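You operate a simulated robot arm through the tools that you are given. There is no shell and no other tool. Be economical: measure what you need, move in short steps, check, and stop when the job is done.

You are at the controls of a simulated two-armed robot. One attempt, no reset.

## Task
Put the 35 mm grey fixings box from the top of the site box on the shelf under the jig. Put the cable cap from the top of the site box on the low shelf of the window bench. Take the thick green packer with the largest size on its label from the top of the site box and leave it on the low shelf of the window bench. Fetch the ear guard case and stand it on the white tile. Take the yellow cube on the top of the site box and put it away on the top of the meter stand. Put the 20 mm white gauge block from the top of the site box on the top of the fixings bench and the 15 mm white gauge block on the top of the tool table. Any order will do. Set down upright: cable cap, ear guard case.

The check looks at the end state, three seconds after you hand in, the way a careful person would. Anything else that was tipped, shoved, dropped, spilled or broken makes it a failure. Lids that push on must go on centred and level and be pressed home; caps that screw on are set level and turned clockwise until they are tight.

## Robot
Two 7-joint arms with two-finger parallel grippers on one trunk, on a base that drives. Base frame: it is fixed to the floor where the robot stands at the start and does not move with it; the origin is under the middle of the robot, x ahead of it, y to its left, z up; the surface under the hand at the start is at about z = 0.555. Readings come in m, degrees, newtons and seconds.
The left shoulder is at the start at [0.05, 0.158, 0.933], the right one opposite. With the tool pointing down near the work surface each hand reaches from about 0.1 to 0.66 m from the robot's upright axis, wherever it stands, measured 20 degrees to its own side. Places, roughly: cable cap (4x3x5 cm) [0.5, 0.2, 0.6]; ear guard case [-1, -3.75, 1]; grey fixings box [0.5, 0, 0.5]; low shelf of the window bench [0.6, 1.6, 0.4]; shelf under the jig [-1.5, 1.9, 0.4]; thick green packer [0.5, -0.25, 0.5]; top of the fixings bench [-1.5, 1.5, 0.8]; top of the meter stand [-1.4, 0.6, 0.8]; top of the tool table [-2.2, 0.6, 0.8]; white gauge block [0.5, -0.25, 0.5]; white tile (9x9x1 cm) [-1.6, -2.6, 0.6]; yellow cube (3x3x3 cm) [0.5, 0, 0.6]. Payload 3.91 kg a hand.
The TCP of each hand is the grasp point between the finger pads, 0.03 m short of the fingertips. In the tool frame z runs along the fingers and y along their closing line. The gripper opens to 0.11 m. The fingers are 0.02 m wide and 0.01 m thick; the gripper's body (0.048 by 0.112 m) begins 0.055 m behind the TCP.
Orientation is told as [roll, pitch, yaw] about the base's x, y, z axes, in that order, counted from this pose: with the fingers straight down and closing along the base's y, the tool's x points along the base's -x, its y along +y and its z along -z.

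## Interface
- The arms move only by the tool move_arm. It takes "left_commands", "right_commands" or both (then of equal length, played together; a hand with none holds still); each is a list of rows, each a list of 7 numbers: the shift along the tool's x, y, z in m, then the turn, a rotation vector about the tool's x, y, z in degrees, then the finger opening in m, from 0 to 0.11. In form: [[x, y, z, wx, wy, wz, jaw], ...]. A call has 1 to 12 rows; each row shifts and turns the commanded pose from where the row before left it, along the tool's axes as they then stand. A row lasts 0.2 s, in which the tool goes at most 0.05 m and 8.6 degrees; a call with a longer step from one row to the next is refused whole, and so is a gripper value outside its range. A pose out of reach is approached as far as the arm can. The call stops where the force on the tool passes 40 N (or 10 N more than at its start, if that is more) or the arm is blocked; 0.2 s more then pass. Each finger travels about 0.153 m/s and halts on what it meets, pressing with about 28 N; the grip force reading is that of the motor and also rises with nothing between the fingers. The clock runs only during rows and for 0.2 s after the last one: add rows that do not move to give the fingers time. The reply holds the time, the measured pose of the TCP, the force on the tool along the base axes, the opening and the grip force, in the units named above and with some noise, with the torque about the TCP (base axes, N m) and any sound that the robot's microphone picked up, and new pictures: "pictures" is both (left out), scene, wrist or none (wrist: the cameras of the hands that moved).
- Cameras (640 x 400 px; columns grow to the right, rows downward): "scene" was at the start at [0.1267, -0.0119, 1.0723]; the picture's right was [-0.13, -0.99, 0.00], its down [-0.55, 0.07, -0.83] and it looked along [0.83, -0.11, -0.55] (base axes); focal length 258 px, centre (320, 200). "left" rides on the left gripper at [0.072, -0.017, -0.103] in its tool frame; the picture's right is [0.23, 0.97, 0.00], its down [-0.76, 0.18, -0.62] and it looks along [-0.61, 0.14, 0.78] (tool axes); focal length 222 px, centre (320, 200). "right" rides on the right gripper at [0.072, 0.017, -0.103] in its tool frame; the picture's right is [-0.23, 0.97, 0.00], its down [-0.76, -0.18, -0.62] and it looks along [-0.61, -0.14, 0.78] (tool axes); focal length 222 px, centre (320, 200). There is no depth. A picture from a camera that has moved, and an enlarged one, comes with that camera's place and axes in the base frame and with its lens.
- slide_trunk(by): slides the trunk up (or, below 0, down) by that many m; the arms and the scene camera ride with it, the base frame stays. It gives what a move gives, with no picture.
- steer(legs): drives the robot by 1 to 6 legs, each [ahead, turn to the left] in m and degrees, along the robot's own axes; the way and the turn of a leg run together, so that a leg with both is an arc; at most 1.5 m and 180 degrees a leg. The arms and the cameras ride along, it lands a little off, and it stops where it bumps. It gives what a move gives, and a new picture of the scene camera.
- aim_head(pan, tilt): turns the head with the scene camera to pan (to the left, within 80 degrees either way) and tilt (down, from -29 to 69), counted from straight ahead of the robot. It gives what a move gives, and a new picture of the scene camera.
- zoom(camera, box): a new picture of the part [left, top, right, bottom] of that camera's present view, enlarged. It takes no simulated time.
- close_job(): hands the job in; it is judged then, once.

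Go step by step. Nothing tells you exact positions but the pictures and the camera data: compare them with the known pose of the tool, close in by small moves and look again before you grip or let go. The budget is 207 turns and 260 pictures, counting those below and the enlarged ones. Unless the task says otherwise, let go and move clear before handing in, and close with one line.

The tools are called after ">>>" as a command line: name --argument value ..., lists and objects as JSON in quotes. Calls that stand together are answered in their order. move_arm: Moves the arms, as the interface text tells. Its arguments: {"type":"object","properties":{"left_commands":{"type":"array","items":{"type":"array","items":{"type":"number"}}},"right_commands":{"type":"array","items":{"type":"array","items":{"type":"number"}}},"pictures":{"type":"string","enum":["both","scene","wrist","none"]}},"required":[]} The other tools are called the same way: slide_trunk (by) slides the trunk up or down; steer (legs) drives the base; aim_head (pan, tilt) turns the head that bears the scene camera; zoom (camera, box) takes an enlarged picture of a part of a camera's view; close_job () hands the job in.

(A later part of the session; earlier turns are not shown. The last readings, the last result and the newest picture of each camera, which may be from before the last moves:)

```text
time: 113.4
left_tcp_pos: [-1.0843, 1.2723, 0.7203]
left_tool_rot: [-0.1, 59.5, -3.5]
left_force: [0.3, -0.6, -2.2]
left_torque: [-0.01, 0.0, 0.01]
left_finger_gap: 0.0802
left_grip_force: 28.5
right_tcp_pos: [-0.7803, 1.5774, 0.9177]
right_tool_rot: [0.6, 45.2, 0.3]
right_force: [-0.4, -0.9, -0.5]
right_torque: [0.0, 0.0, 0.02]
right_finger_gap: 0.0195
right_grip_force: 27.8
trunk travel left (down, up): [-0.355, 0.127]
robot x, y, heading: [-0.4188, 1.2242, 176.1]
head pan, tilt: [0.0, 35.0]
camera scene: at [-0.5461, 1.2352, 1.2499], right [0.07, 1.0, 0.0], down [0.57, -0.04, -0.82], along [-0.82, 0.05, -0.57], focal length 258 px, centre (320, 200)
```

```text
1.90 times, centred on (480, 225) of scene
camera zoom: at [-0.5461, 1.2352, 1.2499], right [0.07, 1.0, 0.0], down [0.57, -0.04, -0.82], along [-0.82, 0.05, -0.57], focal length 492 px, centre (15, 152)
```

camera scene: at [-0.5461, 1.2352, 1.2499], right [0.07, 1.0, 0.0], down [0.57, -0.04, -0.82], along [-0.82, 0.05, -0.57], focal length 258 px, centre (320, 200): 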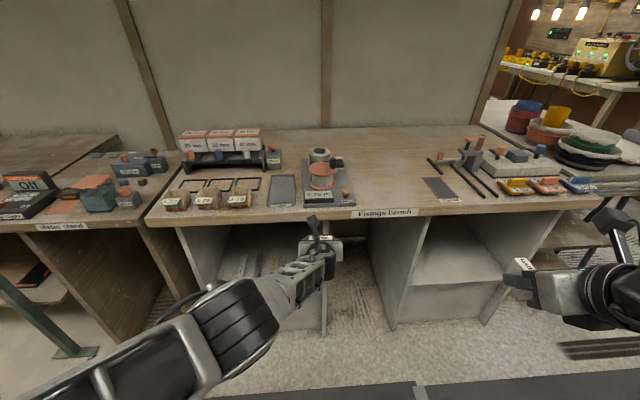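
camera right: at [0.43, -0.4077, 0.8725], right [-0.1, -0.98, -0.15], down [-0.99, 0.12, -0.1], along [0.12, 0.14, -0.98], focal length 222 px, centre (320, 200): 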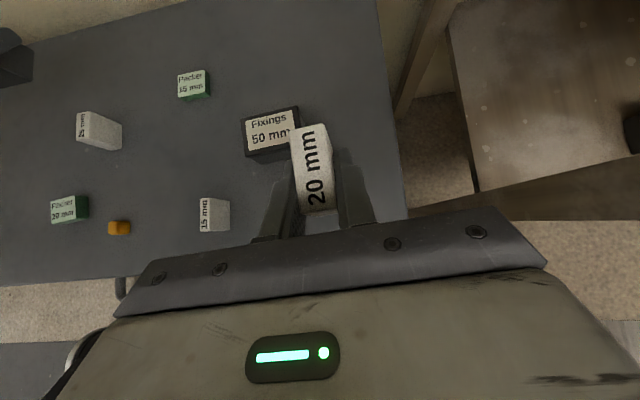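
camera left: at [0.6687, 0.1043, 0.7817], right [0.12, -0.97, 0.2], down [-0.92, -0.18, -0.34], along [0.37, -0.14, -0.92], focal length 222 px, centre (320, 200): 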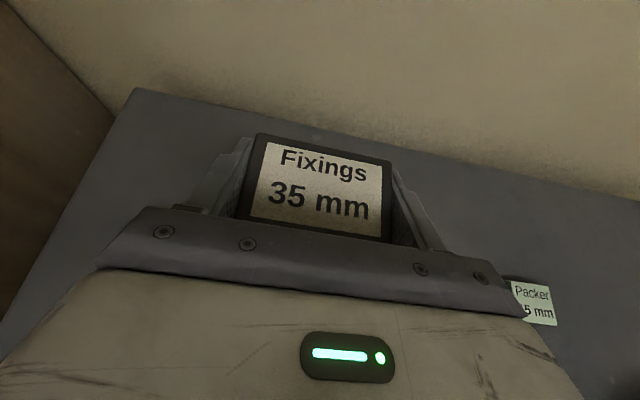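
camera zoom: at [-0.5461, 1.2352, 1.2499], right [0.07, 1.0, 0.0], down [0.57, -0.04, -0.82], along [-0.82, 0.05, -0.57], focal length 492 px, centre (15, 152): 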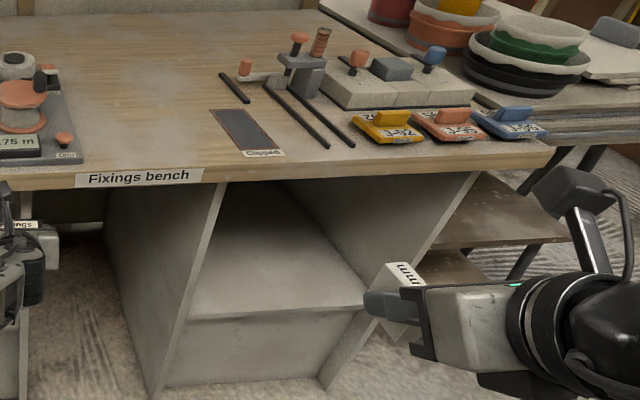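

The white compartment (y≈1.64–1.97, z≈0.4) is the shelf under the jig; a clear spot for the gauge is near (-1.33, 1.52) on the bench top. First lower the trunk and tuck the left arm.

>>> slide_trunk --by -0.18

>>> move_arm --left_commands '[[-0.0152, -0.02, -0.0258, 0, 0, 0, 0], [-0.0152, -0.02, -0.0258, 0, 0, 0, 0], [-0.0152, -0.02, -0.0258, 0, 0, 0, 0], [-0.0152, -0.02, -0.0258, 0, 0, 0, 0], [-0.0152, -0.02, -0.0258, 0, 0, 0, 0], [-0.0152, -0.02, -0.0258, 0, 0, 0, 0]]' --right_commands '[[0.025, 0, -0.025, 0, 0, 0, 0], [0.025, 0, -0.025, 0, 0, 0, 0], [0.025, 0, -0.025, 0, 0, 0, 0], [0.025, 0, -0.025, 0, 0, 0, 0], [0.025, 0, -0.025, 0, 0, 0, 0], [0, 0, 0, 0, 0, 0, 0]]' --pictures "scene"

```text
time: 115.4
left_tcp_pos: [-1.0836, 1.2721, 0.5403]
left_tool_rot: [-0.2, 59.5, -3.5]
left_force: [0.3, 0.6, -3.0]
left_torque: [-0.01, 0.03, 0.04]
left_finger_gap: 0.0802
left_grip_force: 28.2
right_tcp_pos: [-0.7815, 1.5778, 0.7373]
right_tool_rot: [0.6, 45.1, 0.3]
right_force: [0.7, 0.5, -1.0]
right_torque: [-0.01, 0.01, 0.0]
right_finger_gap: 0.0191
right_grip_force: 27.9
trunk travel left (down, up): [-0.175, 0.307]
robot x, y, heading: [-0.4203, 1.2278, 176.0]
head pan, tilt: [0.0, 35.0]
```

```text
time: 116.8
left_tcp_pos: [-1.0298, 1.2052, 0.4355]
left_tool_rot: [-0.1, 59.6, -3.5]
left_force: [0.5, -0.6, -2.9]
left_torque: [0.01, -0.02, 0.05]
left_finger_gap: 0.0801
left_grip_force: 28.7
left hand out of reach, approached as far as the arm can: row 1, 2, 3, 4, 5, 6
right_tcp_pos: [-0.7801, 1.5782, 0.915]
right_tool_rot: [0.3, 45.1, 0.2]
right_force: [-0.2, 0.8, -0.5]
right_torque: [0.02, -0.03, -0.04]
right_finger_gap: 0.0194
right_grip_force: 28.1
trunk travel left (down, up): [-0.175, 0.307]
robot x, y, heading: [-0.416, 1.2312, 176.2]
head pan, tilt: [0.0, 35.0]
camera scene: at [-0.5459, 1.2352, 1.0699], right [0.07, 1.0, 0.0], down [0.57, -0.04, -0.82], along [-0.82, 0.05, -0.57], focal length 258 px, centre (320, 200)
```

scene: 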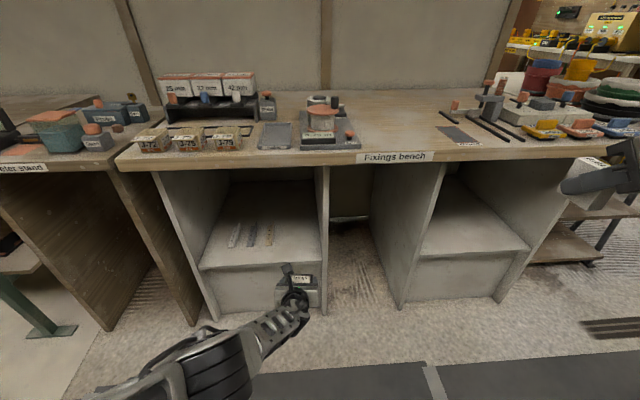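

The left arm is in an awkward posture; I'll move it outward and up toward a posture that worked before.

>>> move_arm --left_commands '[[0.017, -0.025, -0.01, 0, 0, 0, 0], [0.017, -0.025, -0.01, 0, 0, 0, 0], [0.017, -0.025, -0.01, 0, 0, 0, 0], [0.017, -0.025, -0.01, 0, 0, 0, 0], [0.017, -0.025, -0.01, 0, 0, 0, 0], [0.017, 0, -0.01, 0, 0, 0, 0], [0.017, 0, -0.01, 0, 0, 0, 0]]' --pictures "scene"

```text
time: 118.4
left_tcp_pos: [-1.1156, 1.112, 0.4998]
left_tool_rot: [-0.1, 59.5, -3.4]
left_force: [-0.2, -0.7, -2.6]
left_torque: [-0.03, 0.02, -0.01]
left_finger_gap: 0.0802
left_grip_force: 28.1
left hand out of reach, approached as far as the arm can: row 1, 2, 3, 4, 5, 6, 7
right_tcp_pos: [-0.7779, 1.5777, 0.9147]
right_tool_rot: [0.5, 45.1, 0.3]
right_force: [-0.7, -0.8, -1.0]
right_torque: [0.02, -0.03, -0.03]
right_finger_gap: 0.0193
right_grip_force: 28.5
trunk travel left (down, up): [-0.175, 0.307]
robot x, y, heading: [-0.4147, 1.2268, 176.4]
head pan, tilt: [0.0, 35.0]
camera scene: at [-0.546, 1.2352, 1.0699], right [0.07, 1.0, 0.0], down [0.57, -0.04, -0.82], along [-0.82, 0.05, -0.57], focal length 258 px, centre (320, 200)
```

scene: 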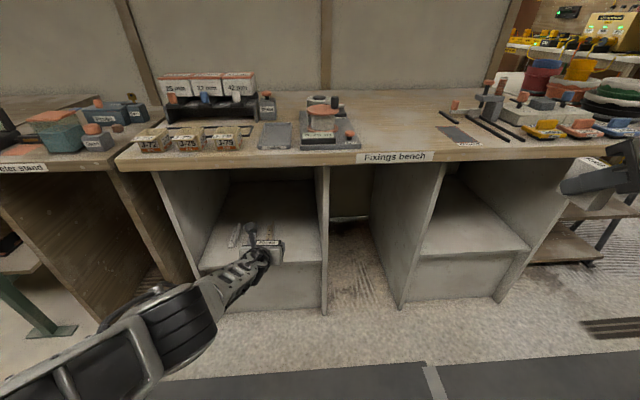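

I'll try relaxing the tilt to free the left arm from its limit.

>>> move_arm --left_commands '[[0, 0, 0, 0, -8, 0, 0], [0, 0, 0, 0, -8, 0, 0], [0, 0, -0.02, 0, 0, 0, 0], [0, 0, -0.02, 0, 0, 0, 0], [0, 0, -0.02, 0, 0, 0, 0], [0, 0, -0.02, 0, 0, 0, 0]]' --pictures "none"

```text
time: 119.8
left_tcp_pos: [-1.118, 1.1153, 0.5063]
left_tool_rot: [-2.1, 53.0, -3.2]
left_force: [0.5, -0.4, -2.3]
left_torque: [0.02, 0.03, 0.01]
left_finger_gap: 0.08
left_grip_force: 28.1
left hand out of reach, approached as far as the arm can: row 1, 2, 3, 4, 5, 6
right_tcp_pos: [-0.7795, 1.577, 0.9155]
right_tool_rot: [0.5, 45.1, 0.2]
right_force: [0.2, 0.7, 0.3]
right_torque: [-0.03, -0.01, -0.02]
right_finger_gap: 0.0193
right_grip_force: 28.4
trunk travel left (down, up): [-0.175, 0.307]
robot x, y, heading: [-0.4165, 1.2273, 176.2]
head pan, tilt: [0.0, 35.0]
```

I need to see the left arm's posture.

>>> aim_head --pan 45 --tilt 55

```text
time: 120.9
left_tcp_pos: [-1.1167, 1.1158, 0.5042]
left_tool_rot: [-2.2, 53.0, -3.2]
left_force: [-0.1, -0.3, -3.9]
left_torque: [0.01, 0.0, -0.01]
left_finger_gap: 0.0799
left_grip_force: 27.7
right_tcp_pos: [-0.7803, 1.5766, 0.9143]
right_tool_rot: [0.5, 45.1, 0.3]
right_force: [-0.7, -0.1, -0.2]
right_torque: [-0.01, 0.0, -0.01]
right_finger_gap: 0.0195
right_grip_force: 28.0
trunk travel left (down, up): [-0.175, 0.307]
robot x, y, heading: [-0.4175, 1.2279, 176.3]
head pan, tilt: [45.0, 55.0]
camera scene: at [-0.5124, 1.1819, 1.0417], right [-0.66, 0.75, 0.0], down [0.62, 0.54, -0.57], along [-0.43, -0.38, -0.82], focal length 258 px, centre (320, 200)
```

scene: 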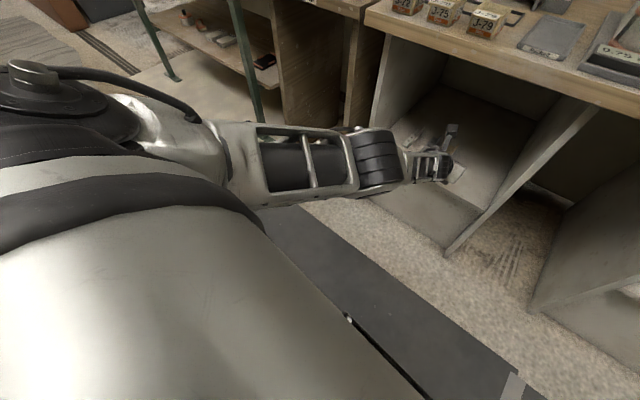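

The arm is stretched nearly straight and locked there. I'll command a larger pull-back toward the earlier working pose.

>>> move_arm --left_commands '[[0.005, 0, -0.045, 0, 3, 0, 0], [0.005, 0, -0.045, 0, 3, 0, 0], [0, 0, -0.045, 0, 0, 0, 0], [0, 0, -0.045, 0, 0, 0, 0], [0, 0, -0.045, 0, 0, 0, 0], [0, 0, -0.04, 0, 0, 0, 0], [0, 0, 0, 0, 0, 0, 0]]' --pictures "scene"

```text
time: 122.5
left_tcp_pos: [-1.1158, 1.1603, 0.5213]
left_tool_rot: [-2.6, 59.0, -3.7]
left_force: [-0.5, -0.2, -2.0]
left_torque: [0.05, 0.01, 0.0]
left_finger_gap: 0.0798
left_grip_force: 27.6
left hand out of reach, approached as far as the arm can: row 1, 2, 3, 4, 5, 6
right_tcp_pos: [-0.7806, 1.5774, 0.9154]
right_tool_rot: [0.5, 45.1, 0.4]
right_force: [0.1, -0.6, -0.1]
right_torque: [0.0, 0.01, 0.02]
right_finger_gap: 0.0194
right_grip_force: 28.0
trunk travel left (down, up): [-0.175, 0.307]
robot x, y, heading: [-0.4175, 1.2282, 176.0]
head pan, tilt: [45.0, 55.0]
camera scene: at [-0.5124, 1.1819, 1.0417], right [-0.66, 0.75, 0.0], down [0.62, 0.54, -0.57], along [-0.43, -0.38, -0.82], focal length 258 px, centre (320, 200)
```

scene: 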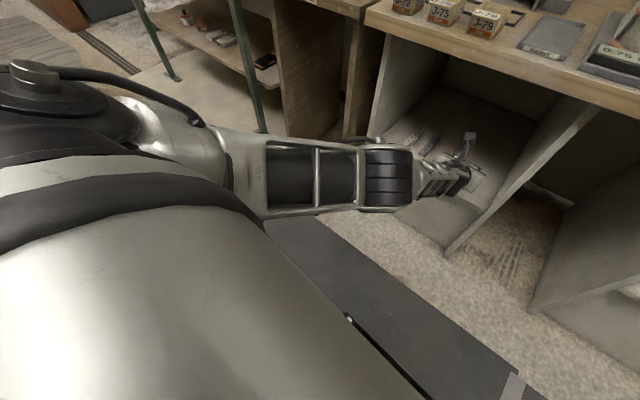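

Backing the base up a bit for room, then trying an upward move.

>>> steer --legs '[[-0.2, 0]]'

>>> move_arm --left_commands '[[0.0345, 0, -0.0203, 0, 0, 0, 0], [0.0345, 0, -0.0203, 0, 0, 0, 0], [0.0345, 0, -0.0203, 0, 0, 0, 0], [0.0345, 0, -0.0203, 0, 0, 0, 0], [0.0345, 0, -0.0203, 0, 0, 0, 0], [0.0345, 0, -0.0203, 0, 0, 0, 0], [0.0345, 0, -0.0203, 0, 0, 0, 0]]' --pictures "scene"

```text
time: 124.1
left_tcp_pos: [-0.9202, 1.1476, 0.5214]
left_tool_rot: [-2.6, 59.0, -3.7]
left_force: [-0.5, -0.8, -3.8]
left_torque: [0.02, 0.02, 0.02]
left_finger_gap: 0.0798
left_grip_force: 27.8
right_tcp_pos: [-0.5836, 1.5651, 0.9145]
right_tool_rot: [0.5, 45.0, 0.1]
right_force: [0.2, 0.2, -0.2]
right_torque: [0.01, -0.05, 0.01]
right_finger_gap: 0.0194
right_grip_force: 28.1
trunk travel left (down, up): [-0.175, 0.307]
robot x, y, heading: [-0.2176, 1.2125, 175.9]
head pan, tilt: [45.0, 55.0]
camera scene: at [-0.3168, 1.169, 1.0417], right [-0.66, 0.75, 0.0], down [0.62, 0.54, -0.57], along [-0.43, -0.38, -0.82], focal length 258 px, centre (320, 200)
```

scene: 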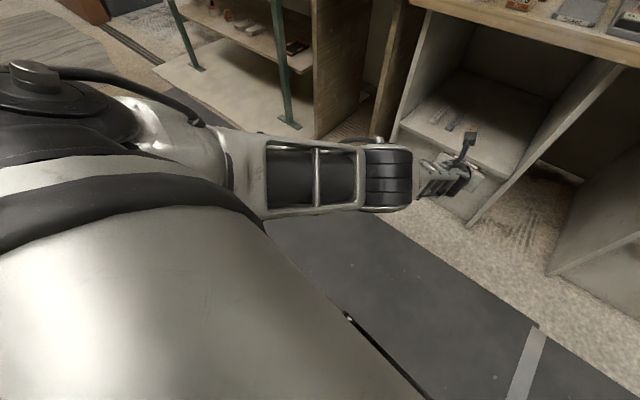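

```text
time: 125.7
left_tcp_pos: [-1.0019, 1.1784, 0.77]
left_tool_rot: [-2.6, 58.8, -3.8]
left_force: [0.1, 0.4, -2.4]
left_torque: [-0.01, 0.01, 0.05]
left_finger_gap: 0.0797
left_grip_force: 28.0
left hand out of reach, approached as far as the arm can: row 1, 2, 3, 4, 5, 6, 7
right_tcp_pos: [-0.5838, 1.5638, 0.9143]
right_tool_rot: [0.5, 45.2, 0.2]
right_force: [-0.2, -1.0, 0.8]
right_torque: [-0.01, 0.01, -0.01]
right_finger_gap: 0.0194
right_grip_force: 27.9
trunk travel left (down, up): [-0.175, 0.307]
robot x, y, heading: [-0.2215, 1.2138, 176.1]
head pan, tilt: [45.0, 55.0]
camera scene: at [-0.3167, 1.169, 1.0417], right [-0.66, 0.75, 0.0], down [0.62, 0.54, -0.57], along [-0.43, -0.38, -0.82], focal length 258 px, centre (320, 200)
```

scene: 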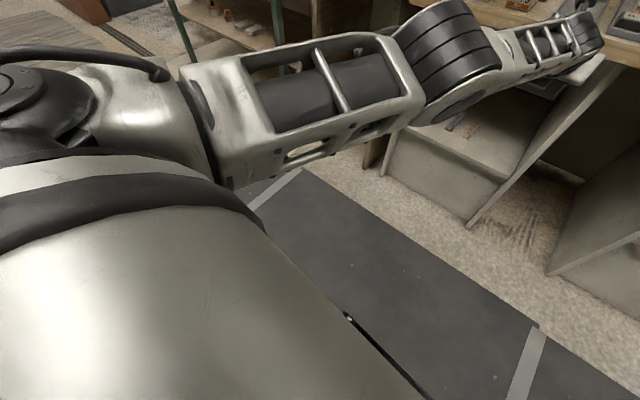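

It moved up and the elbow shows a little bend now. I'll try pulling back from here.

>>> move_arm --left_commands '[[-0.015, 0, -0.026, 0, 0, 0, 0], [-0.015, 0, -0.026, 0, 0, 0, 0], [-0.015, 0, -0.026, 0, 0, 0, 0], [-0.015, 0, -0.026, 0, 0, 0, 0], [-0.015, 0, -0.026, 0, 0, 0, 0], [-0.015, 0, -0.026, 0, 0, 0, 0]]' --pictures "scene"

```text
time: 127.1
left_tcp_pos: [-0.9821, 1.2261, 0.7562]
left_tool_rot: [-2.7, 58.9, -3.9]
left_force: [-1.0, 0.0, -3.1]
left_torque: [0.04, 0.01, -0.02]
left_finger_gap: 0.08
left_grip_force: 27.9
left hand out of reach, approached as far as the arm can: row 1, 2, 3, 4, 5, 6
right_tcp_pos: [-0.5851, 1.5653, 0.913]
right_tool_rot: [0.6, 45.2, 0.2]
right_force: [-0.8, 1.0, -0.9]
right_torque: [0.02, 0.05, -0.02]
right_finger_gap: 0.0191
right_grip_force: 28.2
trunk travel left (down, up): [-0.175, 0.307]
robot x, y, heading: [-0.2226, 1.2162, 175.9]
head pan, tilt: [45.0, 55.0]
camera scene: at [-0.3168, 1.169, 1.0417], right [-0.66, 0.75, 0.0], down [0.62, 0.54, -0.57], along [-0.43, -0.38, -0.82], focal length 258 px, centre (320, 200)
```

scene: 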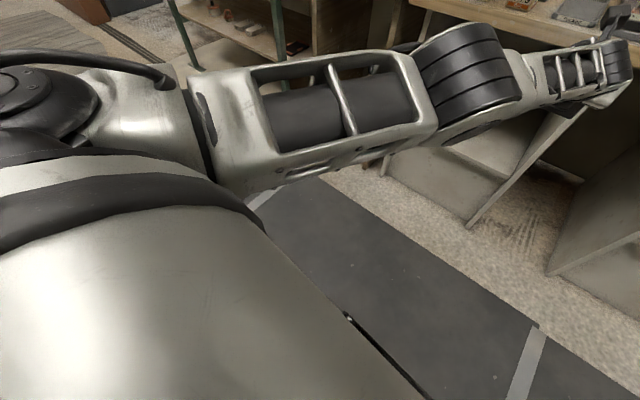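

Only stretched poses work for the left arm now, but base and trunk can do the positioning. I'll tuck the right hand and drive to face the jig compartment at y≈1.81.

>>> move_arm --right_commands '[[-0.02, -0.02, -0.02, 0, 0, 0, 0], [-0.02, -0.02, -0.02, 0, 0, 0, 0], [-0.02, -0.02, -0.02, 0, 0, 0, 0], [-0.02, -0.02, -0.02, 0, 0, 0, 0]]' --pictures "none"

>>> steer --legs '[[0.04, 0], [0, -86], [0.59, 0]]'

>>> aim_head --pan 0 --tilt 45

```text
time: 128.1
left_tcp_pos: [-0.984, 1.2249, 0.758]
left_tool_rot: [-2.6, 58.9, -3.9]
left_force: [0.3, -0.4, -2.8]
left_torque: [-0.05, -0.02, 0.03]
left_finger_gap: 0.0802
left_grip_force: 28.3
right_tcp_pos: [-0.5142, 1.5118, 0.9654]
right_tool_rot: [0.3, 44.8, 0.1]
right_force: [-0.3, 0.9, -0.7]
right_torque: [0.02, -0.05, 0.01]
right_finger_gap: 0.0195
right_grip_force: 28.0
right hand out of reach, approached as far as the arm can: row 2, 3, 4
trunk travel left (down, up): [-0.175, 0.307]
robot x, y, heading: [-0.2198, 1.2165, 176.2]
head pan, tilt: [45.0, 55.0]
```

```text
time: 135.6
left_tcp_pos: [-0.3118, 2.5761, 0.7566]
left_tool_rot: [-2.6, 58.8, -89.2]
left_force: [-0.1, 0.2, -3.0]
left_torque: [-0.01, -0.02, -0.02]
left_finger_gap: 0.0798
left_grip_force: 28.4
right_tcp_pos: [0.013, 2.1303, 0.9654]
right_tool_rot: [0.4, 44.9, -85.3]
right_force: [0.0, 0.0, -0.4]
right_torque: [-0.01, -0.03, -0.01]
right_finger_gap: 0.0197
right_grip_force: 28.2
trunk travel left (down, up): [-0.175, 0.307]
robot x, y, heading: [-0.265, 1.8139, 90.6]
head pan, tilt: [45.0, 55.0]
camera scene: at [-0.3158, 1.9055, 1.0417], right [0.7, 0.71, 0.0], down [0.59, -0.57, -0.57], along [-0.41, 0.4, -0.82], focal length 258 px, centre (320, 200)
```

scene: 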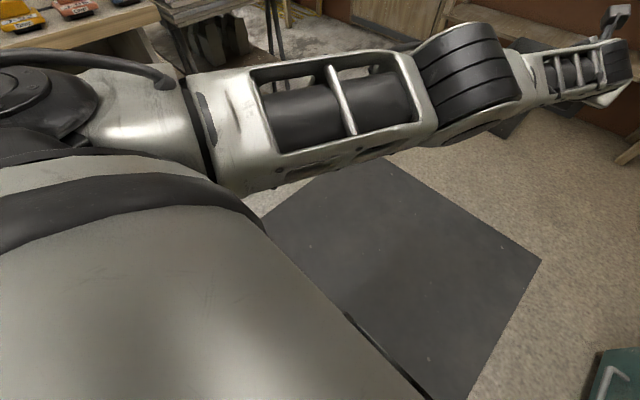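

```text
time: 136.7
left_tcp_pos: [-0.3108, 2.5767, 0.7558]
left_tool_rot: [-2.7, 58.9, -89.3]
left_force: [-0.3, -0.7, -3.2]
left_torque: [-0.02, -0.01, -0.05]
left_finger_gap: 0.0797
left_grip_force: 27.8
right_tcp_pos: [0.0129, 2.1309, 0.9648]
right_tool_rot: [0.5, 45.0, -85.4]
right_force: [-0.5, -0.1, -0.3]
right_torque: [-0.02, 0.0, -0.02]
right_finger_gap: 0.0191
right_grip_force: 28.0
trunk travel left (down, up): [-0.175, 0.307]
robot x, y, heading: [-0.2663, 1.8156, 90.7]
head pan, tilt: [0.0, 45.0]
camera scene: at [-0.2652, 1.9364, 1.0551], right [1.0, 0.01, 0.0], down [0.01, -0.71, -0.71], along [-0.01, 0.71, -0.71], focal length 258 px, centre (320, 200)
```

scene: 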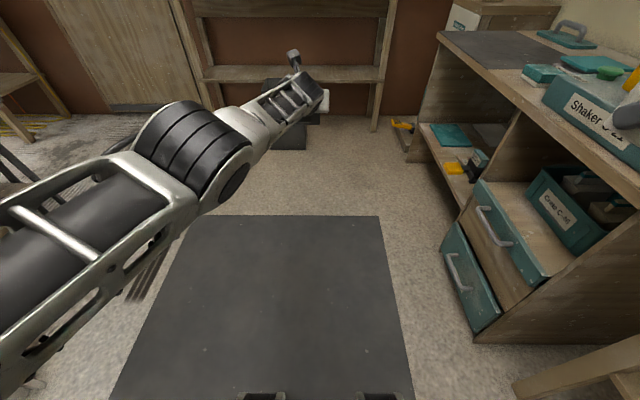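

Here is open space. The wrist seems trapped near its straight limit; I'll test which way the hand can freely tip.

>>> move_arm --left_commands '[[0, 0, 0, 0, 8, 0, 0], [0, 0, 0, 0, 8, 0, 0]]' --pictures "none"

>>> move_arm --left_commands '[[0, 0, 0, 8, 0, 0, 0], [0, 0, 0, 8, 0, 0, 0]]' --pictures "none"

>>> move_arm --left_commands '[[0, 0, 0, -8, 0, 0, 0], [0, 0, 0, -8, 0, 0, 0], [0, 0, 0, -8, 0, 0, 0]]' --pictures "none"

```text
time: 137.3
left_tcp_pos: [-0.3063, 2.5855, 0.7552]
left_tool_rot: [-5.4, 75.0, -92.5]
left_force: [0.1, -0.4, -3.1]
left_torque: [-0.02, 0.01, 0.01]
left_finger_gap: 0.0797
left_grip_force: 27.9
left hand out of reach, approached as far as the arm can: row 1, 2
right_tcp_pos: [0.0122, 2.1306, 0.9645]
right_tool_rot: [0.4, 44.9, -85.2]
right_force: [0.4, -0.1, -0.5]
right_torque: [0.0, -0.01, 0.03]
right_finger_gap: 0.0193
right_grip_force: 28.2
trunk travel left (down, up): [-0.175, 0.307]
robot x, y, heading: [-0.2638, 1.8145, 90.6]
head pan, tilt: [0.0, 45.0]
```

```text
time: 137.9
left_tcp_pos: [-0.3499, 2.5786, 0.7554]
left_tool_rot: [-17.2, 75.2, -91.5]
left_force: [0.0, 0.6, -3.6]
left_torque: [-0.03, -0.02, 0.01]
left_finger_gap: 0.0798
left_grip_force: 28.2
left hand out of reach, approached as far as the arm can: row 1, 2
right_tcp_pos: [0.0123, 2.131, 0.9646]
right_tool_rot: [0.5, 44.9, -85.5]
right_force: [0.6, 0.6, 0.1]
right_torque: [0.0, 0.01, 0.02]
right_finger_gap: 0.0193
right_grip_force: 28.2
trunk travel left (down, up): [-0.175, 0.307]
robot x, y, heading: [-0.2636, 1.8168, 90.4]
head pan, tilt: [0.0, 45.0]
```

```text
time: 138.7
left_tcp_pos: [-0.3428, 2.6029, 0.7488]
left_tool_rot: [6.0, 75.1, -91.8]
left_force: [0.2, -0.3, -2.9]
left_torque: [-0.03, 0.02, 0.0]
left_finger_gap: 0.0801
left_grip_force: 28.2
left hand out of reach, approached as far as the arm can: row 1, 2, 3
right_tcp_pos: [0.0126, 2.1318, 0.9644]
right_tool_rot: [0.5, 44.9, -85.4]
right_force: [0.3, 0.1, -1.2]
right_torque: [0.0, 0.0, -0.02]
right_finger_gap: 0.0191
right_grip_force: 28.3
trunk travel left (down, up): [-0.175, 0.307]
robot x, y, heading: [-0.263, 1.8131, 90.8]
head pan, tilt: [0.0, 45.0]
```

Rotation is free but the reach is stuck at full length. I'll sweep the hand to the right while pulling in, to make the elbow flex.

>>> move_arm --left_commands '[[0, 0.04, -0.02, -2, -4, 0, 0], [0, 0.04, -0.02, 0, -4, 0, 0], [0, 0.04, -0.02, 0, -4, 0, 0], [0, 0.04, -0.02, 0, -4, 0, 0], [0, 0.04, -0.02, 0, 0, 0, 0], [0, 0.04, -0.02, 0, 0, 0, 0], [0, 0, -0.04, 0, 0, 0, 0], [0, 0, -0.04, 0, 0, 0, 0]]' --pictures "scene"

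```text
time: 140.5
left_tcp_pos: [-0.1958, 2.4655, 0.836]
left_tool_rot: [4.4, 59.3, -96.0]
left_force: [-0.1, -0.1, -2.4]
left_torque: [0.0, -0.05, -0.01]
left_finger_gap: 0.0801
left_grip_force: 27.5
left hand out of reach, approached as far as the arm can: row 1, 2, 3, 4, 5
right_tcp_pos: [0.0121, 2.1313, 0.9653]
right_tool_rot: [0.5, 44.9, -85.3]
right_force: [0.3, 0.0, -0.8]
right_torque: [0.01, 0.0, 0.0]
right_finger_gap: 0.0192
right_grip_force: 27.9
trunk travel left (down, up): [-0.175, 0.307]
robot x, y, heading: [-0.261, 1.8154, 90.7]
head pan, tilt: [0.0, 45.0]
camera scene: at [-0.2652, 1.9363, 1.0551], right [1.0, 0.01, 0.0], down [0.01, -0.71, -0.71], along [-0.01, 0.71, -0.71], focal length 258 px, centre (320, 200)
```

scene: 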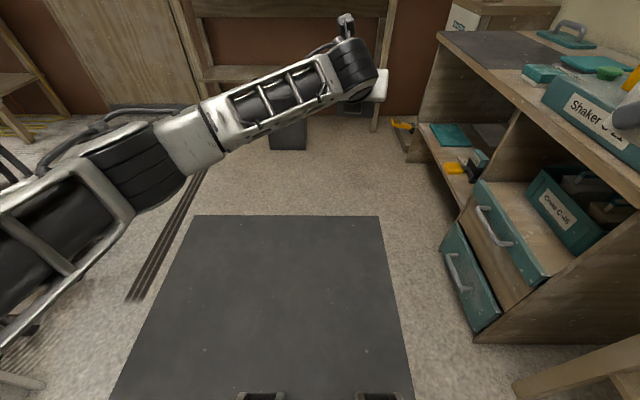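

It's unlocked. Now bring the left hand to a comfortable tucked pose and correct its roll and yaw.

>>> move_arm --left_commands '[[-0.0284, -0.0286, -0.0114, 1.46, 0, -0.49, 0], [-0.0284, -0.0286, -0.0114, 1.46, 0, -0.49, 0], [-0.0284, -0.0286, -0.0114, 1.46, 0, -0.49, 0], [-0.0284, -0.0286, -0.0114, 1.46, 0, -0.49, 0], [-0.0284, -0.0286, -0.0114, 1.46, 0, -0.49, 0], [-0.0284, -0.0286, -0.0114, 1.46, 0, -0.49, 0], [-0.0284, -0.0286, -0.0114, 1.46, 0, -0.49, 0], [0, 0, 0, 0, 0, 0, 0]]' --pictures "scene"

```text
time: 142.3
left_tcp_pos: [-0.404, 2.3159, 0.6999]
left_tool_rot: [0.0, 59.2, -89.5]
left_force: [0.2, -0.4, -3.3]
left_torque: [0.0, -0.04, -0.05]
left_finger_gap: 0.0799
left_grip_force: 28.8
right_tcp_pos: [0.0122, 2.1316, 0.9643]
right_tool_rot: [0.4, 44.8, -85.3]
right_force: [0.2, 0.4, -0.9]
right_torque: [0.02, 0.01, -0.04]
right_finger_gap: 0.0195
right_grip_force: 28.2
trunk travel left (down, up): [-0.175, 0.307]
robot x, y, heading: [-0.2632, 1.8153, 90.6]
head pan, tilt: [0.0, 45.0]
camera scene: at [-0.2653, 1.9363, 1.0551], right [1.0, 0.01, 0.0], down [0.01, -0.71, -0.71], along [-0.01, 0.71, -0.71], focal length 258 px, centre (320, 200)
```

scene: 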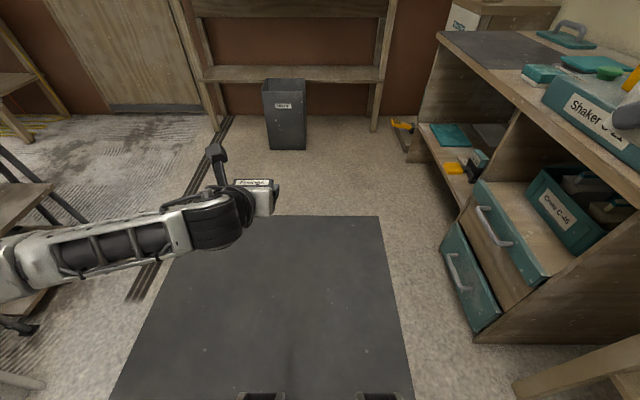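

The arm is healthy again. I'll go up to y≈1.95, face west and approach the compartment.

>>> steer --legs '[[0.13, 0], [0, 89.4]]'

>>> slide_trunk --by -0.17

>>> aim_head --pan 5 --tilt 35

```text
time: 147.4
left_tcp_pos: [-0.7647, 1.8003, 0.701]
left_tool_rot: [-0.1, 59.2, 0.7]
left_force: [0.2, 0.3, -3.2]
left_torque: [-0.01, 0.01, 0.03]
left_finger_gap: 0.0802
left_grip_force: 28.3
right_tcp_pos: [-0.579, 2.2172, 0.9651]
right_tool_rot: [0.4, 44.9, 4.7]
right_force: [0.1, 0.7, -0.5]
right_torque: [0.0, -0.02, 0.0]
right_finger_gap: 0.0193
right_grip_force: 27.7
trunk travel left (down, up): [-0.175, 0.307]
robot x, y, heading: [-0.2626, 1.9427, -179.3]
head pan, tilt: [0.0, 45.0]
camera scene: at [-0.3868, 1.9405, 1.0551], right [-0.01, 1.0, 0.0], down [0.71, 0.01, -0.71], along [-0.71, -0.01, -0.71], focal length 258 px, centre (320, 200)
```

scene: 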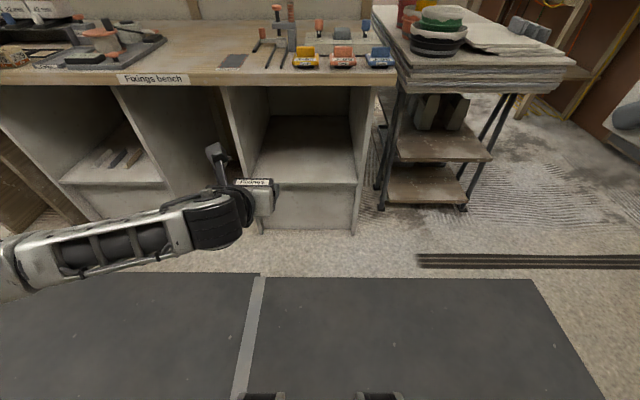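

```text
time: 149.3
left_tcp_pos: [-0.7638, 1.7996, 0.5316]
left_tool_rot: [-0.1, 59.3, 0.7]
left_force: [-0.7, -0.2, -1.9]
left_torque: [0.01, 0.01, 0.0]
left_finger_gap: 0.0797
left_grip_force: 27.8
right_tcp_pos: [-0.5789, 2.2183, 0.7941]
right_tool_rot: [0.4, 45.0, 4.7]
right_force: [0.4, 0.0, -0.8]
right_torque: [0.02, -0.01, -0.02]
right_finger_gap: 0.019
right_grip_force: 27.9
trunk travel left (down, up): [-0.005, 0.477]
robot x, y, heading: [-0.2666, 1.9414, -179.3]
head pan, tilt: [0.0, 45.0]
```

```text
time: 150.1
left_tcp_pos: [-0.7652, 1.7986, 0.5309]
left_tool_rot: [-0.1, 59.2, 0.4]
left_force: [-0.1, 1.4, -2.9]
left_torque: [0.02, -0.01, 0.01]
left_finger_gap: 0.0795
left_grip_force: 28.1
right_tcp_pos: [-0.5799, 2.2177, 0.7957]
right_tool_rot: [0.4, 44.9, 4.7]
right_force: [-0.5, -0.8, -0.1]
right_torque: [0.02, -0.03, 0.0]
right_finger_gap: 0.0192
right_grip_force: 27.9
trunk travel left (down, up): [-0.005, 0.477]
robot x, y, heading: [-0.2628, 1.9426, -179.0]
head pan, tilt: [5.0, 35.0]
camera scene: at [-0.3931, 1.9327, 0.8999], right [-0.1, 1.0, 0.0], down [0.57, 0.06, -0.82], along [-0.81, -0.08, -0.57], focal length 258 px, centre (320, 200)
```

scene: 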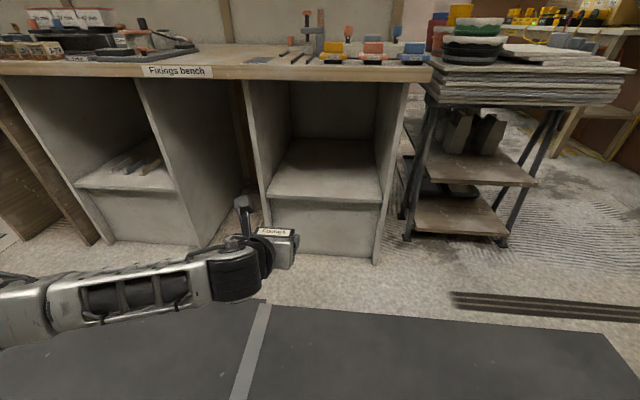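

The compartment interior spans y≈1.68–2.05. I'll shift the left hand 5 cm toward its middle and drive in 0.46 m.

>>> move_arm --left_commands '[[0, 0.025, 0, 0, 0, 0, 0], [0, 0.025, 0, 0, 0, 0, 0]]' --pictures "none"

>>> steer --legs '[[0.46, -1]]'

```text
time: 150.7
left_tcp_pos: [-0.7663, 1.8455, 0.5319]
left_tool_rot: [-0.1, 59.3, 0.6]
left_force: [0.7, 1.2, -2.3]
left_torque: [0.02, -0.02, -0.02]
left_finger_gap: 0.0801
left_grip_force: 28.1
right_tcp_pos: [-0.5797, 2.2165, 0.7953]
right_tool_rot: [0.5, 44.8, 4.7]
right_force: [-0.6, 0.3, -1.1]
right_torque: [0.0, -0.01, 0.01]
right_finger_gap: 0.019
right_grip_force: 28.6
trunk travel left (down, up): [-0.005, 0.477]
robot x, y, heading: [-0.2649, 1.9389, -179.2]
head pan, tilt: [5.0, 35.0]
```

```text
time: 153.5
left_tcp_pos: [-1.2306, 1.8455, 0.5334]
left_tool_rot: [0.0, 59.1, 0.3]
left_force: [0.0, -0.4, -2.8]
left_torque: [0.0, 0.0, 0.01]
left_finger_gap: 0.0798
left_grip_force: 27.6
right_tcp_pos: [-1.0443, 2.2146, 0.794]
right_tool_rot: [0.3, 44.9, 4.5]
right_force: [-0.2, 0.0, -0.3]
right_torque: [-0.02, -0.04, 0.02]
right_finger_gap: 0.0192
right_grip_force: 28.1
trunk travel left (down, up): [-0.005, 0.477]
robot x, y, heading: [-0.7277, 1.9346, -179.8]
head pan, tilt: [5.0, 35.0]
camera scene: at [-0.8581, 1.9291, 0.8999], right [-0.09, 1.0, 0.0], down [0.57, 0.05, -0.82], along [-0.82, -0.08, -0.57], focal length 258 px, centre (320, 200)
```

scene: 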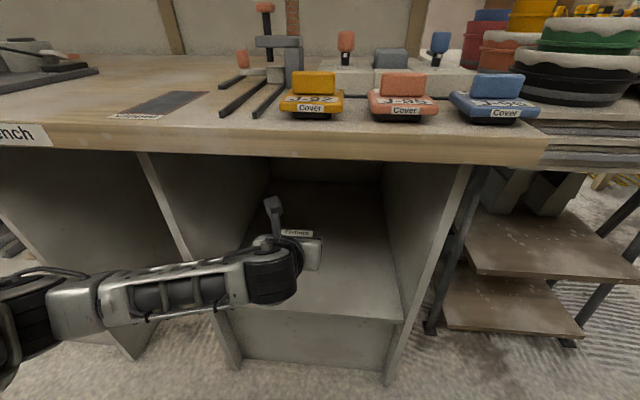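

The hand is inside the compartment. I'll push in 5 cm and start lowering.

>>> move_arm --left_commands '[[0.0128, 0, 0.0215, 0, 0, 0, 0], [0.0128, 0, 0.0215, 0, 0, 0, 0], [-0.0258, 0, 0.0153, 0, 0, 0, 0], [-0.0258, 0, 0.0153, 0, 0, 0, 0], [-0.0215, 0, 0.0128, 0, 0, 0, 0], [0, 0, 0, 0, 0, 0, 0]]'

```text
time: 154.9
left_tcp_pos: [-1.2776, 1.8454, 0.4466]
left_tool_rot: [0.0, 59.2, 0.3]
left_force: [0.2, -0.7, -2.3]
left_torque: [0.0, -0.02, -0.01]
left_finger_gap: 0.0795
left_grip_force: 28.0
right_tcp_pos: [-1.0446, 2.2135, 0.7937]
right_tool_rot: [0.4, 44.9, 4.4]
right_force: [-0.5, -0.1, 0.1]
right_torque: [-0.03, 0.01, -0.01]
right_finger_gap: 0.0193
right_grip_force: 28.0
trunk travel left (down, up): [-0.005, 0.477]
robot x, y, heading: [-0.7316, 1.9374, -179.7]
head pan, tilt: [5.0, 35.0]
camera scene: at [-0.8581, 1.9291, 0.8999], right [-0.09, 1.0, 0.0], down [0.57, 0.05, -0.82], along [-0.82, -0.08, -0.57], focal length 258 px, centre (320, 200)
camera left: at [-1.227, 1.8283, 0.5607], right [-0.12, 0.97, 0.2], down [0.92, 0.18, -0.34], along [-0.36, 0.14, -0.92], focal length 222 px, centre (320, 200)
```

scene: 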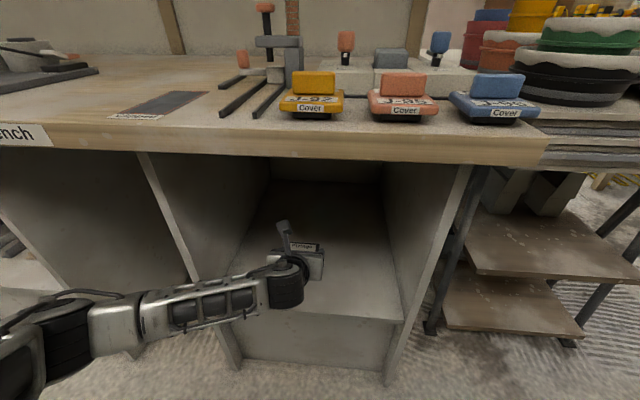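
left: 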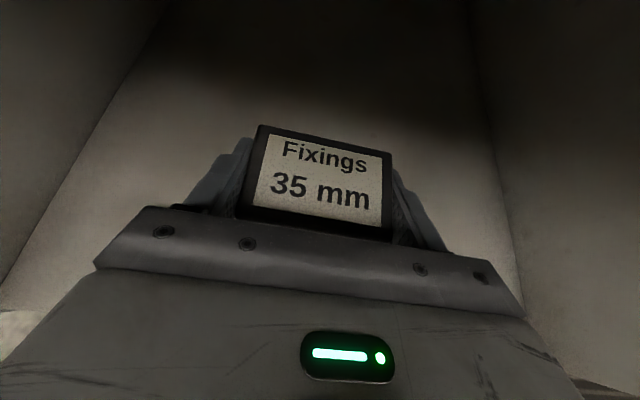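

No contact yet at TCP 0.447; continue down in small steps.

>>> move_arm --left_commands '[[-0.0043, 0, 0.0026, 0, 0, 0, 0], [-0.0043, 0, 0.0026, 0, 0, 0, 0], [-0.0043, 0, 0.0026, 0, 0, 0, 0]]' --pictures "none"

>>> move_arm --left_commands '[[-0.0034, 0, 0.002, 0, 0, 0, 0], [-0.0034, 0, 0.002, 0, 0, 0, 0]]' --pictures "none"

```text
time: 155.7
left_tcp_pos: [-1.2813, 1.8449, 0.4318]
left_tool_rot: [0.0, 59.2, 0.3]
left_force: [-0.4, -0.8, -3.6]
left_torque: [0.03, 0.0, 0.0]
left_finger_gap: 0.0801
left_grip_force: 28.0
right_tcp_pos: [-1.0424, 2.2145, 0.7937]
right_tool_rot: [0.4, 45.0, 4.4]
right_force: [-0.5, 0.5, -0.8]
right_torque: [0.0, 0.0, 0.03]
right_finger_gap: 0.0194
right_grip_force: 27.6
trunk travel left (down, up): [-0.005, 0.477]
robot x, y, heading: [-0.7288, 1.9388, -179.5]
head pan, tilt: [5.0, 35.0]
```

```text
time: 156.3
left_tcp_pos: [-1.2806, 1.846, 0.4246]
left_tool_rot: [0.0, 59.3, 0.4]
left_force: [0.7, -0.3, -3.2]
left_torque: [-0.01, -0.05, -0.04]
left_finger_gap: 0.08
left_grip_force: 27.7
right_tcp_pos: [-1.0436, 2.2141, 0.7954]
right_tool_rot: [0.4, 44.9, 4.5]
right_force: [-0.1, -0.3, 0.3]
right_torque: [-0.01, 0.01, -0.01]
right_finger_gap: 0.0194
right_grip_force: 27.7
trunk travel left (down, up): [-0.005, 0.477]
robot x, y, heading: [-0.7323, 1.9375, -179.8]
head pan, tilt: [5.0, 35.0]
```

>>> move_arm --left_commands '[[-0.0034, 0, 0.002, 0, 0, 0, 0], [-0.0034, 0, 0.002, 0, 0, 0, 0]]' --pictures "none"

>>> move_arm --left_commands '[[-0.0034, 0, 0.002, 0, 0, 0, 0]]' --pictures "none"

>>> move_arm --left_commands '[[-0.0034, 0, 0.002, 0, 0, 0, 0]]' --pictures "wrist"

```text
time: 156.9
left_tcp_pos: [-1.28, 1.8453, 0.4158]
left_tool_rot: [0.1, 59.1, 0.2]
left_force: [-0.4, 0.6, -2.4]
left_torque: [-0.02, 0.0, 0.0]
left_finger_gap: 0.0803
left_grip_force: 28.3
right_tcp_pos: [-1.043, 2.2132, 0.795]
right_tool_rot: [0.4, 44.9, 4.4]
right_force: [0.5, 0.0, -0.8]
right_torque: [-0.01, 0.04, 0.0]
right_finger_gap: 0.019
right_grip_force: 27.7
trunk travel left (down, up): [-0.005, 0.477]
robot x, y, heading: [-0.7276, 1.9387, -179.6]
head pan, tilt: [5.0, 35.0]
```

```text
time: 157.3
left_tcp_pos: [-1.2817, 1.8459, 0.4116]
left_tool_rot: [0.0, 59.2, 0.4]
left_force: [-0.1, 0.5, -3.0]
left_torque: [0.02, -0.02, 0.01]
left_finger_gap: 0.0799
left_grip_force: 27.9
right_tcp_pos: [-1.0439, 2.2143, 0.7941]
right_tool_rot: [0.3, 45.0, 4.3]
right_force: [0.2, 0.1, -0.4]
right_torque: [0.0, -0.03, 0.0]
right_finger_gap: 0.0193
right_grip_force: 27.7
trunk travel left (down, up): [-0.005, 0.477]
robot x, y, heading: [-0.7308, 1.9366, -179.6]
head pan, tilt: [5.0, 35.0]
```

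```text
time: 157.7
left_tcp_pos: [-1.2809, 1.8453, 0.4094]
left_tool_rot: [0.0, 59.2, 0.4]
left_force: [0.1, -0.5, -2.4]
left_torque: [-0.02, -0.03, 0.01]
left_finger_gap: 0.0799
left_grip_force: 27.6
right_tcp_pos: [-1.0431, 2.2139, 0.795]
right_tool_rot: [0.4, 44.8, 4.4]
right_force: [-0.9, -0.1, -1.2]
right_torque: [0.02, 0.0, 0.02]
right_finger_gap: 0.0193
right_grip_force: 28.3
trunk travel left (down, up): [-0.005, 0.477]
robot x, y, heading: [-0.7301, 1.941, -179.7]
head pan, tilt: [5.0, 35.0]
camera left: at [-1.229, 1.8283, 0.5241], right [-0.12, 0.97, 0.19], down [0.92, 0.18, -0.34], along [-0.36, 0.14, -0.92], focal length 222 px, centre (320, 200)
```

left: 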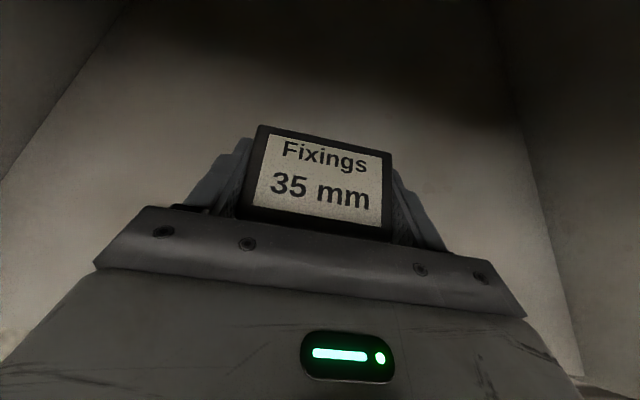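

>>> move_arm --left_commands '[[-0.0034, 0, 0.002, 0, 0, 0, 0], [-0.0017, 0, 0.001, 0, 0, 0, 0]]' --pictures "none"

>>> move_arm --left_commands '[[-0.0034, 0, 0.002, 0, 0, 0, 0]]' --pictures "none"

>>> move_arm --left_commands '[[-0.0034, 0, 0.002, 0, 0, 0, 0]]' --pictures "none"

```text
time: 158.3
left_tcp_pos: [-1.2802, 1.845, 0.4032]
left_tool_rot: [0.0, 59.2, 0.1]
left_force: [-0.9, -0.6, -3.6]
left_torque: [0.02, 0.01, 0.03]
left_finger_gap: 0.0801
left_grip_force: 28.1
right_tcp_pos: [-1.0437, 2.215, 0.795]
right_tool_rot: [0.4, 44.8, 4.4]
right_force: [-0.2, -0.1, -0.7]
right_torque: [-0.03, 0.01, -0.01]
right_finger_gap: 0.0191
right_grip_force: 28.0
trunk travel left (down, up): [-0.005, 0.477]
robot x, y, heading: [-0.7312, 1.9375, -179.6]
head pan, tilt: [5.0, 35.0]
```

```text
time: 158.7
left_tcp_pos: [-1.281, 1.845, 0.3984]
left_tool_rot: [0.0, 59.2, 0.2]
left_force: [-0.2, 0.1, -3.7]
left_torque: [0.02, 0.0, -0.01]
left_finger_gap: 0.0798
left_grip_force: 27.6
right_tcp_pos: [-1.044, 2.2144, 0.795]
right_tool_rot: [0.4, 44.9, 4.5]
right_force: [0.5, 0.7, -0.6]
right_torque: [0.01, -0.02, 0.04]
right_finger_gap: 0.0196
right_grip_force: 27.9
trunk travel left (down, up): [-0.005, 0.477]
robot x, y, heading: [-0.7327, 1.9393, -179.6]
head pan, tilt: [5.0, 35.0]
```

```text
time: 159.1
left_tcp_pos: [-1.28, 1.8438, 0.3969]
left_tool_rot: [0.0, 59.2, 0.3]
left_force: [0.2, -1.1, -2.8]
left_torque: [0.04, 0.01, 0.01]
left_finger_gap: 0.0802
left_grip_force: 27.8
right_tcp_pos: [-1.0433, 2.2141, 0.7938]
right_tool_rot: [0.5, 44.9, 4.4]
right_force: [-0.2, 0.3, -0.6]
right_torque: [-0.01, 0.0, 0.01]
right_finger_gap: 0.0192
right_grip_force: 27.9
trunk travel left (down, up): [-0.005, 0.477]
robot x, y, heading: [-0.7303, 1.9356, -179.6]
head pan, tilt: [5.0, 35.0]
```

>>> move_arm --left_commands '[[-0.003, 0, 0.0018, 0, 0, 0, 0], [-0.003, 0, 0.0018, 0, 0, 0, 0]]' --pictures "none"

>>> move_arm --left_commands '[[-0.003, 0, 0.0018, 0, 0, 0, 0], [-0.003, 0, 0.0018, 0, 0, 0, 0]]' --pictures "both"

```text
time: 159.7
left_tcp_pos: [-1.2824, 1.8451, 0.395]
left_tool_rot: [0.2, 59.9, 0.4]
left_force: [5.7, -2.1, 23.4]
left_torque: [-0.16, -0.2, -0.13]
left_finger_gap: 0.0794
left_grip_force: 27.9
right_tcp_pos: [-1.0417, 2.2153, 0.7963]
right_tool_rot: [0.4, 45.1, 4.4]
right_force: [0.0, 0.0, -0.2]
right_torque: [0.01, 0.01, 0.03]
right_finger_gap: 0.0191
right_grip_force: 27.8
trunk travel left (down, up): [-0.005, 0.477]
robot x, y, heading: [-0.7299, 1.9364, -179.5]
head pan, tilt: [5.0, 35.0]
```

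```text
time: 160.3
left_tcp_pos: [-1.2815, 1.8447, 0.3852]
left_tool_rot: [0.2, 59.8, 0.4]
left_force: [0.4, 1.0, 26.4]
left_torque: [-0.06, -0.13, 0.02]
left_finger_gap: 0.0797
left_grip_force: 28.2
right_tcp_pos: [-1.0419, 2.2145, 0.796]
right_tool_rot: [0.4, 45.0, 4.4]
right_force: [0.7, -0.4, 0.2]
right_torque: [-0.04, 0.03, 0.05]
right_finger_gap: 0.0194
right_grip_force: 28.0
trunk travel left (down, up): [-0.005, 0.477]
robot x, y, heading: [-0.731, 1.9362, -179.5]
head pan, tilt: [5.0, 35.0]
camera scene: at [-0.8565, 1.9294, 0.9004], right [-0.09, 1.0, 0.0], down [0.57, 0.05, -0.82], along [-0.82, -0.08, -0.57], focal length 258 px, centre (320, 200)
camera left: at [-1.2299, 1.828, 0.5008], right [-0.12, 0.97, 0.2], down [0.92, 0.18, -0.34], along [-0.37, 0.14, -0.92], focal length 222 px, centre (320, 200)
```

scene: 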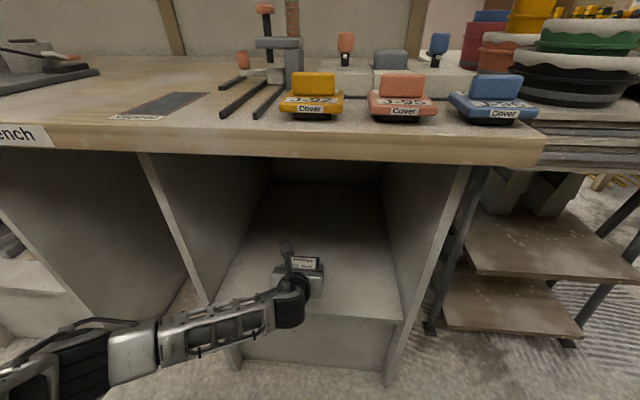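
left: 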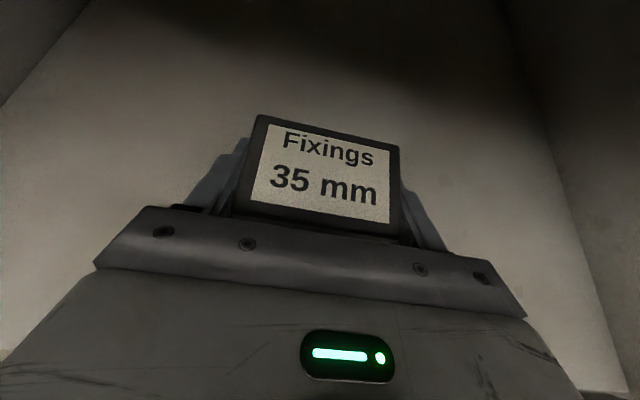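

The box is on the shelf (contact, slid slightly in grip). Release and withdraw.

>>> move_arm --left_commands '[[0.001, 0, 0, 0, 0, 0, 0.082], [0, 0, 0, 0, 0, 0, 0.09], [0, 0, 0, 0, 0, 0, 0.105], [0, 0, -0.02, 0, 0, 0, 0.105], [0, 0, -0.04, 0, 0, 0, 0.105], [0, 0, -0.04, 0, 0, 0, 0.105]]'

```text
time: 161.7
left_tcp_pos: [-1.1954, 1.8466, 0.434]
left_tool_rot: [-0.1, 59.2, 0.4]
left_force: [-0.9, 0.3, -0.6]
left_torque: [0.03, -0.01, -0.02]
left_finger_gap: 0.105
left_grip_force: 0.0
right_tcp_pos: [-1.0443, 2.2133, 0.7939]
right_tool_rot: [0.4, 44.8, 4.4]
right_force: [-0.3, 0.1, -1.0]
right_torque: [0.02, 0.01, 0.01]
right_finger_gap: 0.019
right_grip_force: 27.8
trunk travel left (down, up): [-0.005, 0.477]
robot x, y, heading: [-0.7288, 1.9366, -179.5]
head pan, tilt: [5.0, 35.0]
camera scene: at [-0.858, 1.9291, 0.8999], right [-0.09, 1.0, 0.0], down [0.57, 0.05, -0.82], along [-0.82, -0.08, -0.57], focal length 258 px, centre (320, 200)
camera left: at [-1.1437, 1.8302, 0.5495], right [-0.12, 0.97, 0.19], down [0.92, 0.18, -0.34], along [-0.36, 0.14, -0.92], focal length 222 px, centre (320, 200)
```

scene: 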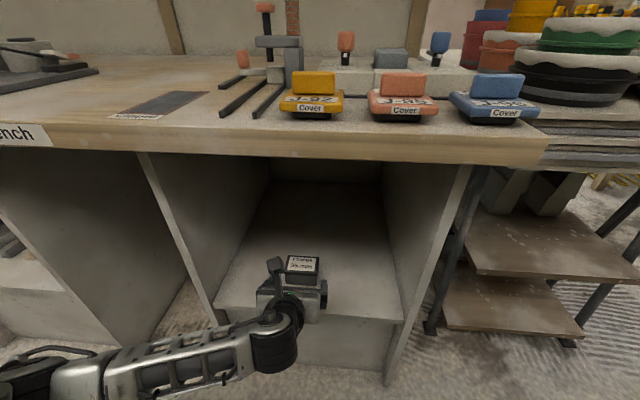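
left: 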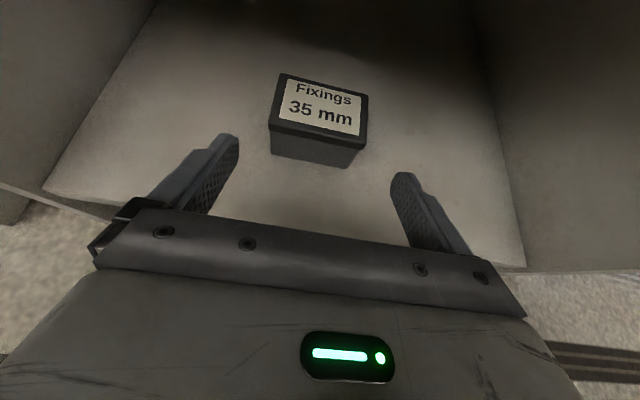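

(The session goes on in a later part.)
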